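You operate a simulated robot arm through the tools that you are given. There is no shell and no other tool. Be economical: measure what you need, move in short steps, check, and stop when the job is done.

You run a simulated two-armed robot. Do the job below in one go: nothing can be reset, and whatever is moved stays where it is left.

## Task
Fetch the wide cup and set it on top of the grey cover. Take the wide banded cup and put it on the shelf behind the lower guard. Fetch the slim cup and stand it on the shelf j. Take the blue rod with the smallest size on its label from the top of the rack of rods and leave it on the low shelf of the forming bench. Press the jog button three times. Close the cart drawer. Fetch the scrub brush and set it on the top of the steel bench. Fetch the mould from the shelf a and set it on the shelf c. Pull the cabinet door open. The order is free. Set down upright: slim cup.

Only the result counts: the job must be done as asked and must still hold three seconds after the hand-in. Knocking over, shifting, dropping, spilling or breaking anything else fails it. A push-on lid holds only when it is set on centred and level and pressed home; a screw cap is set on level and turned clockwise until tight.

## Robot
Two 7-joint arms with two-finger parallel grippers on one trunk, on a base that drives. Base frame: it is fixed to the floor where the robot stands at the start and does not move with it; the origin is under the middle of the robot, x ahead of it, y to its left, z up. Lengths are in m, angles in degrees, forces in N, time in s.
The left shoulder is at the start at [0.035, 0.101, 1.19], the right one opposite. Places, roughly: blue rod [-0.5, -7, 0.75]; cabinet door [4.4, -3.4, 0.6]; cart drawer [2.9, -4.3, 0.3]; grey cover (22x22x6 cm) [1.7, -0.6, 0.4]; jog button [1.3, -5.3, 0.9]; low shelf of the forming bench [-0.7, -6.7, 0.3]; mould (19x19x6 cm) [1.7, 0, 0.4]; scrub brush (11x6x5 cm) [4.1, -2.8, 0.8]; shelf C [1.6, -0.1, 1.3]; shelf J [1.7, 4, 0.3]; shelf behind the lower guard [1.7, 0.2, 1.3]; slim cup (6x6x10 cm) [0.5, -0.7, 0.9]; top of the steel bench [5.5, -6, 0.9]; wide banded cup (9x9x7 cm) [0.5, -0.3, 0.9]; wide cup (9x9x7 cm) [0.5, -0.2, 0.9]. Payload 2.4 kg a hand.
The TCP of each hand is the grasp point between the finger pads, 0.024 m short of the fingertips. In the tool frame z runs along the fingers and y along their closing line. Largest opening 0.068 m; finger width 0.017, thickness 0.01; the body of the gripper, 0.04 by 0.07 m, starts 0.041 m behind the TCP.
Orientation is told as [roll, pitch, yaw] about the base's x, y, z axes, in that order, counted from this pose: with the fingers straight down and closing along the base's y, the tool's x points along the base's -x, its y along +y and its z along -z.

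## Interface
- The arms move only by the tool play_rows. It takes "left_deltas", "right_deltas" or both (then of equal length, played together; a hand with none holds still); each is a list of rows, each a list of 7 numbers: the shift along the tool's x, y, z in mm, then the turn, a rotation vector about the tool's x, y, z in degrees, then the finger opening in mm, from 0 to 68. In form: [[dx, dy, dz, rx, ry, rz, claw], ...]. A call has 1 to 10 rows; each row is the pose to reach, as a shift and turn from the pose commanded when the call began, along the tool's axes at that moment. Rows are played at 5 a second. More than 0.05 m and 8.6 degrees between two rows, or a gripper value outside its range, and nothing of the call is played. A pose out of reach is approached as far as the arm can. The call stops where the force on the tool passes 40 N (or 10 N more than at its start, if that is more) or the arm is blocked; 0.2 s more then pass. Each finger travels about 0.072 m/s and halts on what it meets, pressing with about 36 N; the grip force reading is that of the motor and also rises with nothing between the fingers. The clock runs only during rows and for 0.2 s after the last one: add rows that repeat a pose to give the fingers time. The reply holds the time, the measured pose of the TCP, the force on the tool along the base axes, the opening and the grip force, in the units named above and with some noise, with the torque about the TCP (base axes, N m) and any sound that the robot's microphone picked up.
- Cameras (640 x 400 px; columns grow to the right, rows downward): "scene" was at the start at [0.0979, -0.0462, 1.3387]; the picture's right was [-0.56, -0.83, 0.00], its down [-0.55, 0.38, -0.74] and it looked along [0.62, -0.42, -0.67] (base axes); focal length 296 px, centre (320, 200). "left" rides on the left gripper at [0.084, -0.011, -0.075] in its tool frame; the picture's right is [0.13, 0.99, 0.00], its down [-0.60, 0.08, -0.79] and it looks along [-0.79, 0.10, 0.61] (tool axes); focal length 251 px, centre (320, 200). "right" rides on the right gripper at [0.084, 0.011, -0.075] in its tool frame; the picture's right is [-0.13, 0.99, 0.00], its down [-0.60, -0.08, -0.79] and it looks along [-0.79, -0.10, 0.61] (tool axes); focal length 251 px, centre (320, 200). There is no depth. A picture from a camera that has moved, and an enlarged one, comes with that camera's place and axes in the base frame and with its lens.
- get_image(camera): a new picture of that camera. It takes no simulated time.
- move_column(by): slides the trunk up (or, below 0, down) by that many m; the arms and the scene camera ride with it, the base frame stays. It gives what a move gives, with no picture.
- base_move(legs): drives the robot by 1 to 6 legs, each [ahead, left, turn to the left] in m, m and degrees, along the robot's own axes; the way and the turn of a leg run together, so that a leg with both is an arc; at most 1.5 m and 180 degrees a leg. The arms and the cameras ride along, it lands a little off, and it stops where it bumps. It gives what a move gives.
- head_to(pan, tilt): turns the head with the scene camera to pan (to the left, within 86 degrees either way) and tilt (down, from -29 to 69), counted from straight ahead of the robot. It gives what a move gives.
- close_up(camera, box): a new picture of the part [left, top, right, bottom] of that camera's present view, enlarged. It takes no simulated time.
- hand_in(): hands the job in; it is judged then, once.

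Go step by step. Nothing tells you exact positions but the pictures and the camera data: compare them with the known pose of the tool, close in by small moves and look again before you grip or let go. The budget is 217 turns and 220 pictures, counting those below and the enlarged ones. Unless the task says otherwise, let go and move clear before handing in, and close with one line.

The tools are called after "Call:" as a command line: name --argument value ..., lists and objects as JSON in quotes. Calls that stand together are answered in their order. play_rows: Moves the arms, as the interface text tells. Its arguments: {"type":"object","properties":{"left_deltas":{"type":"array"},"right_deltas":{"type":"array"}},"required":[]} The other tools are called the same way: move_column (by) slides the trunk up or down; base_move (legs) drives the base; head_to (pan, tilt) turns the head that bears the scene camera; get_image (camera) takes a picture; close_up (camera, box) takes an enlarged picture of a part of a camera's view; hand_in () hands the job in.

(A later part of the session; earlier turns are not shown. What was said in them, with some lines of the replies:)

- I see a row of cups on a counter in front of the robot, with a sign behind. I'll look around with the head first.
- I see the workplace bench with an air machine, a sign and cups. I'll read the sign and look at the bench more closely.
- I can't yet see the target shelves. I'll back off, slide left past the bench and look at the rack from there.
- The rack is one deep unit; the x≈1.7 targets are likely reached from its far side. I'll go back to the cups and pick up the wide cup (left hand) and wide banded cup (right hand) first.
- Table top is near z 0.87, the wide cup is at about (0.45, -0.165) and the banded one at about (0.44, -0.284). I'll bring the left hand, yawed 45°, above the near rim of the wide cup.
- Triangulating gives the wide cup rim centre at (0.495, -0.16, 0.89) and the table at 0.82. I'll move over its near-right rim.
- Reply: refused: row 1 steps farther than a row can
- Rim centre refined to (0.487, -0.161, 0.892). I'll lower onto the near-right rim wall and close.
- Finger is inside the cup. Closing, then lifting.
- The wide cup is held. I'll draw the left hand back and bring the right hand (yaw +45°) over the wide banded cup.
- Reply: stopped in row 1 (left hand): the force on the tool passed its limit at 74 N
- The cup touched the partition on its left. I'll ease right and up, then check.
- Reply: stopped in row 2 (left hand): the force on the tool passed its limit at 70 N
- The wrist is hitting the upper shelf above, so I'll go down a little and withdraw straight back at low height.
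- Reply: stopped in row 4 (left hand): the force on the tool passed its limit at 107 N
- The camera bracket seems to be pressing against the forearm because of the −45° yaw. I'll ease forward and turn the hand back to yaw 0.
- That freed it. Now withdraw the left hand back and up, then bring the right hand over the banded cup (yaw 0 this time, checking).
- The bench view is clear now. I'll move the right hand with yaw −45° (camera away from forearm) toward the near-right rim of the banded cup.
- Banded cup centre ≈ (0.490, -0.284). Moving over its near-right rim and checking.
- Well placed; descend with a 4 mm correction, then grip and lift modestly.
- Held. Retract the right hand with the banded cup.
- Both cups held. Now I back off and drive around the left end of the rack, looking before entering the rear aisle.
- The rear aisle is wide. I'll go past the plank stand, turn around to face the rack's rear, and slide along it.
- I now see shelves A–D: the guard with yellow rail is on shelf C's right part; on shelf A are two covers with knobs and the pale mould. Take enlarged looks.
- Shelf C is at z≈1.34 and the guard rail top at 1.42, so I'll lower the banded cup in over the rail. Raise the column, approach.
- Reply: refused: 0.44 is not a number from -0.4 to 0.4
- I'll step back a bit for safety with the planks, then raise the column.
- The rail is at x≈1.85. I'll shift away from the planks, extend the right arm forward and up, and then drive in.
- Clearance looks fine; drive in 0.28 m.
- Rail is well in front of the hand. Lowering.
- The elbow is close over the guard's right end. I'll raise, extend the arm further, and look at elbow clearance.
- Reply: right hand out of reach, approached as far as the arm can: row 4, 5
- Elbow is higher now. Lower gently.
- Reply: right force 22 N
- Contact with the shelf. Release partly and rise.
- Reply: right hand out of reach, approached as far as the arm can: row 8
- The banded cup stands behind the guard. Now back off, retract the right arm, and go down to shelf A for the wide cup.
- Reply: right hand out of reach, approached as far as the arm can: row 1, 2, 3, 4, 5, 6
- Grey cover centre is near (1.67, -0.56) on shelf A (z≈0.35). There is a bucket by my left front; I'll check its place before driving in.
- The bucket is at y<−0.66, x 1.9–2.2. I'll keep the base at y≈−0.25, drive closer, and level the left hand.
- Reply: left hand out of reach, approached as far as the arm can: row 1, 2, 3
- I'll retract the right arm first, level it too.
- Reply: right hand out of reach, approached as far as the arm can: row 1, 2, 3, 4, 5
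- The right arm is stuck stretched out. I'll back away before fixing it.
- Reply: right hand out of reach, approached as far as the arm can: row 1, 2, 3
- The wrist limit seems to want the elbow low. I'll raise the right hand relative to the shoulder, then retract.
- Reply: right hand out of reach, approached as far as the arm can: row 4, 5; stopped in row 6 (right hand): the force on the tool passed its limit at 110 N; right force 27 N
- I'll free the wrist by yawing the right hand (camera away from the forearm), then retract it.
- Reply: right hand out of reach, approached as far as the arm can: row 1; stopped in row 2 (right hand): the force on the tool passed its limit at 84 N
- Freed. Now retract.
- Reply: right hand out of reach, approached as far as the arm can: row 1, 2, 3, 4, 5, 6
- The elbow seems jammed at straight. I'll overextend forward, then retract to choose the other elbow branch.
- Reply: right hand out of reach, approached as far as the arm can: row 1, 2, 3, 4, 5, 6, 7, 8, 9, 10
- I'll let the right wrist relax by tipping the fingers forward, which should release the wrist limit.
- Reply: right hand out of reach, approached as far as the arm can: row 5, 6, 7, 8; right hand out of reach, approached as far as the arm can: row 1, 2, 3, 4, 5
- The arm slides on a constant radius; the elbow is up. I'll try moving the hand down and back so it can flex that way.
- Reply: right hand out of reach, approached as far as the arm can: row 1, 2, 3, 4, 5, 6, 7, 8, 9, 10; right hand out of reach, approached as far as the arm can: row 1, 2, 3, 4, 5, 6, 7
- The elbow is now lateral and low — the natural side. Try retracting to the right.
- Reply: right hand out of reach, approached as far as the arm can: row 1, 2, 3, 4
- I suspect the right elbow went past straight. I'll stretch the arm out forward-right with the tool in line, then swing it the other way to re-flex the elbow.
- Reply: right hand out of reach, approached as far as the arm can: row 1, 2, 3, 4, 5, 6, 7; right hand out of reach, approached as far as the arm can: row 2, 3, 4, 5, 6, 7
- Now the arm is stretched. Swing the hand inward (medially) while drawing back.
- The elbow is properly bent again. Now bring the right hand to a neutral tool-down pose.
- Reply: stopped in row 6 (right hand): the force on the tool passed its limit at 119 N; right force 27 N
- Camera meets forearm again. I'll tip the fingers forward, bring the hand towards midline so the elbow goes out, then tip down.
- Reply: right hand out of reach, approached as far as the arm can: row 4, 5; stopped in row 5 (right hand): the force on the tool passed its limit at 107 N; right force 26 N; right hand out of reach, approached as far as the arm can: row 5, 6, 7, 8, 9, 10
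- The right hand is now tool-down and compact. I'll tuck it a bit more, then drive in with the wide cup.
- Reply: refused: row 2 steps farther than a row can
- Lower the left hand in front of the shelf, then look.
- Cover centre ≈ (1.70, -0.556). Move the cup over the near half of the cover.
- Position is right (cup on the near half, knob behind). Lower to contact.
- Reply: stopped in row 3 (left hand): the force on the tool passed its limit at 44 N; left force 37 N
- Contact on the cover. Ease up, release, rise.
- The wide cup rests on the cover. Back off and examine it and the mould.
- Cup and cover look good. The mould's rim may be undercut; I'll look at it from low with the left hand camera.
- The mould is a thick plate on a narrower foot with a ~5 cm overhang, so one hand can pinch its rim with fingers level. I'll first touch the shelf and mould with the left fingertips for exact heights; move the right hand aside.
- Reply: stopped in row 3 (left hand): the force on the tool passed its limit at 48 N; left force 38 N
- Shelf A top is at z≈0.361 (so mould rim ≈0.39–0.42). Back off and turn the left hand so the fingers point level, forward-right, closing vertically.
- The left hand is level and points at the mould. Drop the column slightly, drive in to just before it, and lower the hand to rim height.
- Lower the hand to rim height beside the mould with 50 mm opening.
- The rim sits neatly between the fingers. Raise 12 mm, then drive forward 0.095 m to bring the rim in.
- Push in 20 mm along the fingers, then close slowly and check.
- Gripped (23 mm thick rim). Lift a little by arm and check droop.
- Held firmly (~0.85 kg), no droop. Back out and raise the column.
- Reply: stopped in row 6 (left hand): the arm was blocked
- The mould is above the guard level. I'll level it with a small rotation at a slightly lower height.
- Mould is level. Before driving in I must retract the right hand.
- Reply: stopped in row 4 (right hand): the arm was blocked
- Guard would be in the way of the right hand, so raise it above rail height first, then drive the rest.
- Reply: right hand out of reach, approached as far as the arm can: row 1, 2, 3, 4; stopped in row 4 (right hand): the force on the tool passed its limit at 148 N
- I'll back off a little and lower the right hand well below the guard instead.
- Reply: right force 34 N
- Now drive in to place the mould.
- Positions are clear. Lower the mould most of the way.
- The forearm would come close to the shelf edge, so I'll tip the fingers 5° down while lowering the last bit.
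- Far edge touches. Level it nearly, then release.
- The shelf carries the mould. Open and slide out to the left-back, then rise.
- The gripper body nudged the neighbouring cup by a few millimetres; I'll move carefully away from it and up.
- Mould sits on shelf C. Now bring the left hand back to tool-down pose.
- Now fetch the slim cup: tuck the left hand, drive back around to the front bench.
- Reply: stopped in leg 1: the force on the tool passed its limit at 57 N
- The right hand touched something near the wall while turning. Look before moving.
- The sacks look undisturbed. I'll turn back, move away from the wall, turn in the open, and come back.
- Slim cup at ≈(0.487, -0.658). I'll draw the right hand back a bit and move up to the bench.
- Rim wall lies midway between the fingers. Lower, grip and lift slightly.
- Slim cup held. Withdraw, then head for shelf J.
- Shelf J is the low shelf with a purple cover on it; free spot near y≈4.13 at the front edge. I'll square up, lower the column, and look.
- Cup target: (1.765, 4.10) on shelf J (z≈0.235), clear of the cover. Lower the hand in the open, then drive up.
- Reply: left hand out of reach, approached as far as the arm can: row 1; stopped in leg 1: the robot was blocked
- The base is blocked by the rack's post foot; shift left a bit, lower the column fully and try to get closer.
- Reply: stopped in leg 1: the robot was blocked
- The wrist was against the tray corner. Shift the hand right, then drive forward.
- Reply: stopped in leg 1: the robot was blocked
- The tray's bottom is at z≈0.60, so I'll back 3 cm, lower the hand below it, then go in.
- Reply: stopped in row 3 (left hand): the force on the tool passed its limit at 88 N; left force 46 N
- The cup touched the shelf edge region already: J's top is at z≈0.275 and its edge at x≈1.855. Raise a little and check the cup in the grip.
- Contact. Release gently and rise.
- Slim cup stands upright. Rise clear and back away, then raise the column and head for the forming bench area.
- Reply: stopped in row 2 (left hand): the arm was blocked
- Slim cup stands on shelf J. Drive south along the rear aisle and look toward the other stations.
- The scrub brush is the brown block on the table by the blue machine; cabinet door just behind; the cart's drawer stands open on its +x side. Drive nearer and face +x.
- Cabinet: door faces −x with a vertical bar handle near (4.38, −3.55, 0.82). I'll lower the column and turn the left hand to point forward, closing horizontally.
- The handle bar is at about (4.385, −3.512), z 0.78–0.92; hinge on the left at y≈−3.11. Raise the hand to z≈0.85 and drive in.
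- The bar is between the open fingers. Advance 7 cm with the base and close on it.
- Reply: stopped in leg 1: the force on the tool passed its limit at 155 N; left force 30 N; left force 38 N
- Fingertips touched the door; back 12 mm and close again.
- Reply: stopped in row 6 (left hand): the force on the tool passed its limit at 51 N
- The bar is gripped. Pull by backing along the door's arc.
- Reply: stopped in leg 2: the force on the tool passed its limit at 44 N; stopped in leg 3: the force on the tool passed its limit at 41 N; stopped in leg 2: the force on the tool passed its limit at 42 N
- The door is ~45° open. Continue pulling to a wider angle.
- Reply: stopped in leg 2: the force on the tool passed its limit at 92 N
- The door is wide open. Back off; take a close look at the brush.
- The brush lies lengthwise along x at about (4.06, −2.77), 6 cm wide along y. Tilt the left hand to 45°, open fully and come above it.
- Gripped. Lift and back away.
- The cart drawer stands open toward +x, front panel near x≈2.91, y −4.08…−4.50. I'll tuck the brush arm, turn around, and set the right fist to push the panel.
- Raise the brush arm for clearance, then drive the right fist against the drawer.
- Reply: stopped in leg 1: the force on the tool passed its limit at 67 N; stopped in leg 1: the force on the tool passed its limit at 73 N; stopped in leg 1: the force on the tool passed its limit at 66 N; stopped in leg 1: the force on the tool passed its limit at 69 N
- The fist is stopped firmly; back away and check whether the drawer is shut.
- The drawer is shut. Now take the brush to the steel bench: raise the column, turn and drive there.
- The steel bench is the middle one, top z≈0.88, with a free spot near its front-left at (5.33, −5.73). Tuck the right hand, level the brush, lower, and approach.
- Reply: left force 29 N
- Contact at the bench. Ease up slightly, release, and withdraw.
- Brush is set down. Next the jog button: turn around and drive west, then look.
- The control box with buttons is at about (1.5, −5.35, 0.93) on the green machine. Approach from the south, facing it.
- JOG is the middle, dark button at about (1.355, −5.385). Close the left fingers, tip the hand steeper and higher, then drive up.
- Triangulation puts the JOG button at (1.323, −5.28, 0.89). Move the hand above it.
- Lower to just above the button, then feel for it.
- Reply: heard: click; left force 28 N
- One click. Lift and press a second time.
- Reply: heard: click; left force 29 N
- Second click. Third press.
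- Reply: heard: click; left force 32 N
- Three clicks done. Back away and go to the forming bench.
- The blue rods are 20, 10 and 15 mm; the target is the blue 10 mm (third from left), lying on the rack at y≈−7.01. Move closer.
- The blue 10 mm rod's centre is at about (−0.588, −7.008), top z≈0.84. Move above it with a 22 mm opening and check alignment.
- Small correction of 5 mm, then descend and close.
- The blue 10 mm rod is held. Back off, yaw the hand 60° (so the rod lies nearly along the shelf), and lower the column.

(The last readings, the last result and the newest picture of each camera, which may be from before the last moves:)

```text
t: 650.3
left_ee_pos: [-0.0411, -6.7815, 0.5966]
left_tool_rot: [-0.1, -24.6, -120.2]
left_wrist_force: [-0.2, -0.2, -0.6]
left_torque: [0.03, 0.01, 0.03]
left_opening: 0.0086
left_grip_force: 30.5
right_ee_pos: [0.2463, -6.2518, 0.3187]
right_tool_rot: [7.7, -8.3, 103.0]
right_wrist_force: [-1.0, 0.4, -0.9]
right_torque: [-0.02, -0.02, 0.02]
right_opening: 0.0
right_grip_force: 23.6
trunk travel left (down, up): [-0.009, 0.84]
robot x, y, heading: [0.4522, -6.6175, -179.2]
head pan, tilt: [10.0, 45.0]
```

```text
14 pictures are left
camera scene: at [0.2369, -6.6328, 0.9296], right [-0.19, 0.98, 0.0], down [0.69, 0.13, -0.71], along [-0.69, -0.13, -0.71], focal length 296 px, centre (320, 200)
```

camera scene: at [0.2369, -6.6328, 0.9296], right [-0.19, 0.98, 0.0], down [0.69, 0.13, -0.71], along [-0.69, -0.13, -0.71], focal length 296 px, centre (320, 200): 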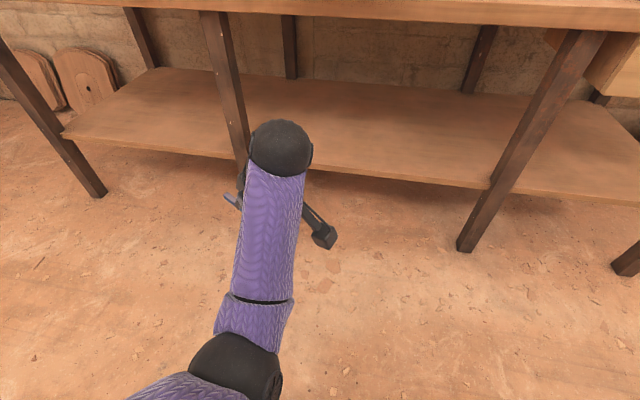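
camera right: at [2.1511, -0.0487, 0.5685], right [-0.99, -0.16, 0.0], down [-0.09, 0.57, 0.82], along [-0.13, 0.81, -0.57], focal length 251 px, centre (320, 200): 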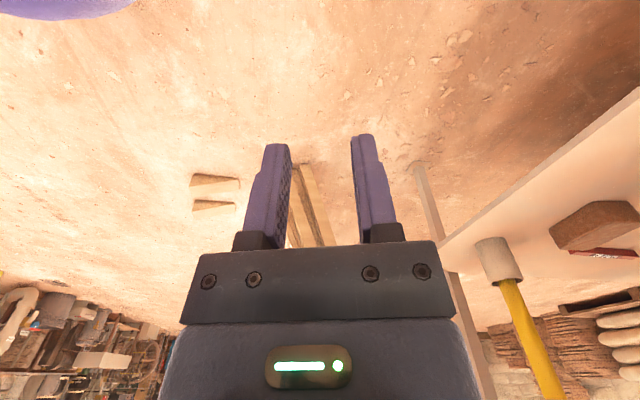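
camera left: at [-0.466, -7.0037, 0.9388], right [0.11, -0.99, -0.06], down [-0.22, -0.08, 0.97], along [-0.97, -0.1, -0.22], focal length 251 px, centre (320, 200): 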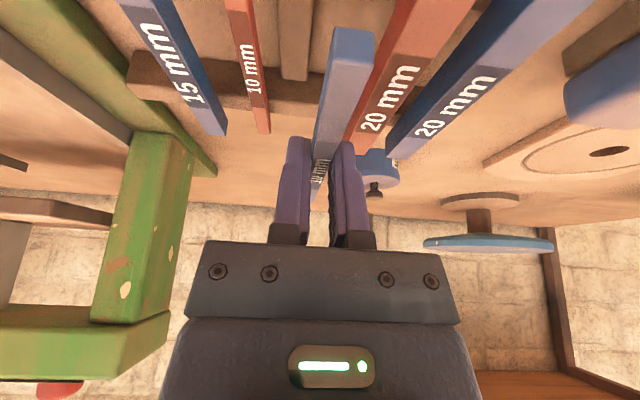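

Lower the hand in the open, then drive under the bench edge.

Call:
play_rows --left_deltas '[[18, 4, 32, 0, 0, 0, 0], [35, 9, 64, 0, 0, 0, 0], [53, 13, 97, 0, 0, 0, 0], [70, 17, 129, 0, 0, 0, 0], [88, 22, 161, 0, 0, 0, 0], [105, 26, 193, 0, 0, 0, 0]]'

Call:
base_move --legs '[[0.4, 0, 0], [0.15, 0, 0]]'

Call:
get_image --camera "scene"

```text
t: 651.7
left_ee_pos: [-0.0098, -6.7817, 0.3763]
left_tool_rot: [-0.1, -24.6, -120.1]
left_wrist_force: [-1.3, -0.1, -0.2]
left_torque: [0.03, -0.02, 0.0]
left_opening: 0.0085
left_grip_force: 30.5
right_ee_pos: [0.2448, -6.2516, 0.3182]
right_tool_rot: [7.7, -8.3, 103.0]
right_wrist_force: [0.0, 0.8, -0.3]
right_torque: [-0.01, 0.0, 0.02]
right_opening: 0.0003
right_grip_force: 23.9
trunk travel left (down, up): [-0.009, 0.84]
robot x, y, heading: [0.4549, -6.6134, -179.3]
head pan, tilt: [10.0, 45.0]
```

```text
t: 655.2
left_ee_pos: [-0.5613, -6.7866, 0.3763]
left_tool_rot: [-0.1, -24.6, -120.3]
left_wrist_force: [-0.4, -0.1, -0.4]
left_torque: [0.01, -0.02, -0.01]
left_opening: 0.0089
left_grip_force: 31.2
right_ee_pos: [-0.3062, -6.26, 0.3194]
right_tool_rot: [7.7, -8.3, 102.9]
right_wrist_force: [0.0, -0.2, -0.4]
right_torque: [-0.02, 0.02, 0.05]
right_opening: 0.0
right_grip_force: 23.8
trunk travel left (down, up): [-0.009, 0.84]
robot x, y, heading: [-0.0943, -6.6256, -179.5]
head pan, tilt: [10.0, 45.0]
```

```text
13 pictures are left
camera scene: at [-0.3145, -6.6397, 0.9296], right [-0.19, 0.98, 0.0], down [0.69, 0.13, -0.71], along [-0.69, -0.13, -0.71], focal length 296 px, centre (320, 200)
```

scene: 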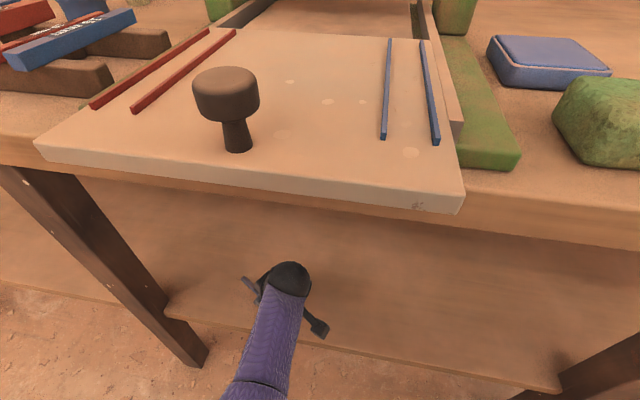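

Extend a little further over the shelf and lower towards it.

Call:
play_rows --left_deltas '[[-5, -17, 13, 0, 0, 0, 0], [-9, -34, 26, 0, 0, 0, 0], [-4, -34, 36, 0, 0, 0, 0]]'

Call:
get_image --camera "left"

```text
t: 656.0
left_ee_pos: [-0.5969, -6.7904, 0.3507]
left_tool_rot: [-0.4, -24.9, -120.1]
left_wrist_force: [-3.0, 2.0, 10.4]
left_torque: [0.01, 0.02, 0.03]
left_opening: 0.0087
left_grip_force: 30.0
left hand out of reach, approached as far as the arm can: row 3
right_ee_pos: [-0.3055, -6.2599, 0.3184]
right_tool_rot: [7.7, -8.2, 103.1]
right_wrist_force: [0.0, 0.6, -0.3]
right_torque: [-0.01, 0.01, -0.02]
right_opening: 0.0001
right_grip_force: 23.3
trunk travel left (down, up): [-0.009, 0.84]
robot x, y, heading: [-0.0998, -6.6283, -179.3]
head pan, tilt: [10.0, 45.0]
```

```text
12 pictures are left
camera left: at [-0.5508, -6.691, 0.3847], right [0.92, -0.4, -0.06], down [-0.04, -0.23, 0.97], along [-0.4, -0.89, -0.22], focal length 251 px, centre (320, 200)
```

left: 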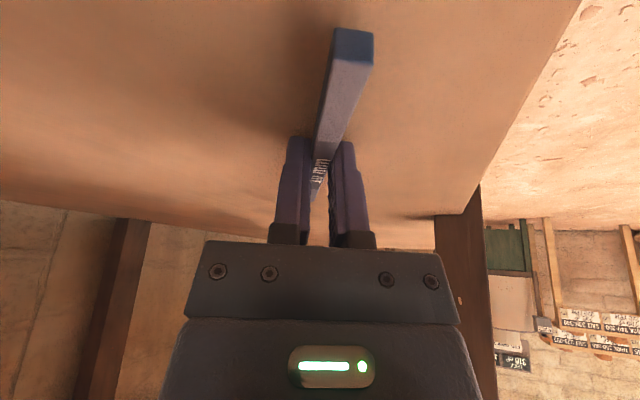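

The rod touches the shelf, well inside its edge. Release, rise and withdraw.

Call:
play_rows --left_deltas '[[0, 0, 0, 0, 0, 0, 16], [0, 0, 0, 0, 0, 0, 26], [0, 0, 0, 0, 0, 0, 26], [-8, 0, -18, 0, 0, 0, 26], [-17, 0, -37, 0, 0, 0, 26], [-26, 0, -56, 0, 0, 0, 26]]'

Call:
base_move --legs '[[-0.5, 0, 0]]'

Call:
get_image --camera "scene"

```text
t: 657.4
left_ee_pos: [-0.5938, -6.79, 0.41]
left_tool_rot: [-0.2, -24.5, -120.2]
left_wrist_force: [-0.2, -0.9, -0.8]
left_torque: [-0.01, -0.04, 0.02]
left_opening: 0.026
left_grip_force: 0.0
right_ee_pos: [-0.3058, -6.2603, 0.3188]
right_tool_rot: [7.7, -8.3, 102.9]
right_wrist_force: [-0.6, -0.5, 0.1]
right_torque: [0.0, 0.02, -0.03]
right_opening: 0.0
right_grip_force: 23.5
trunk travel left (down, up): [-0.009, 0.84]
robot x, y, heading: [-0.0975, -6.6218, -179.4]
head pan, tilt: [10.0, 45.0]
```

```text
t: 660.3
left_ee_pos: [-0.092, -6.7852, 0.4102]
left_tool_rot: [-0.1, -24.7, -120.0]
left_wrist_force: [0.5, -1.3, -0.4]
left_torque: [0.03, 0.0, 0.0]
left_opening: 0.0261
left_grip_force: 0.0
right_ee_pos: [0.1936, -6.253, 0.3194]
right_tool_rot: [7.7, -8.3, 103.1]
right_wrist_force: [0.5, 0.6, -0.3]
right_torque: [-0.01, 0.01, 0.01]
right_opening: 0.0001
right_grip_force: 23.4
trunk travel left (down, up): [-0.009, 0.84]
robot x, y, heading: [0.4016, -6.6165, -179.1]
head pan, tilt: [10.0, 45.0]
```

```text
11 pictures are left
camera scene: at [0.186, -6.6333, 0.9296], right [-0.19, 0.98, 0.0], down [0.69, 0.13, -0.71], along [-0.69, -0.13, -0.71], focal length 296 px, centre (320, 200)
```

scene: 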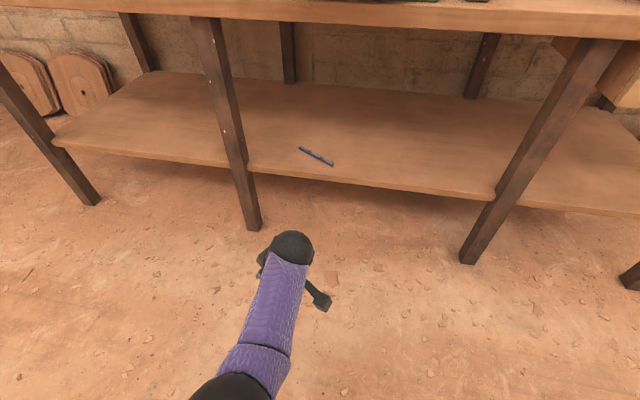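

All nine items are done as far as the pictures show; hands are empty and clear, so I hand the job in.

Call:
hand_in

```text
The job is handed in.
```

The job is handed in with all nine tasks carried out, but while setting the mould down my gripper pushed a neighbouring cup on shelf C about 8 mm, which may count as shifting it.
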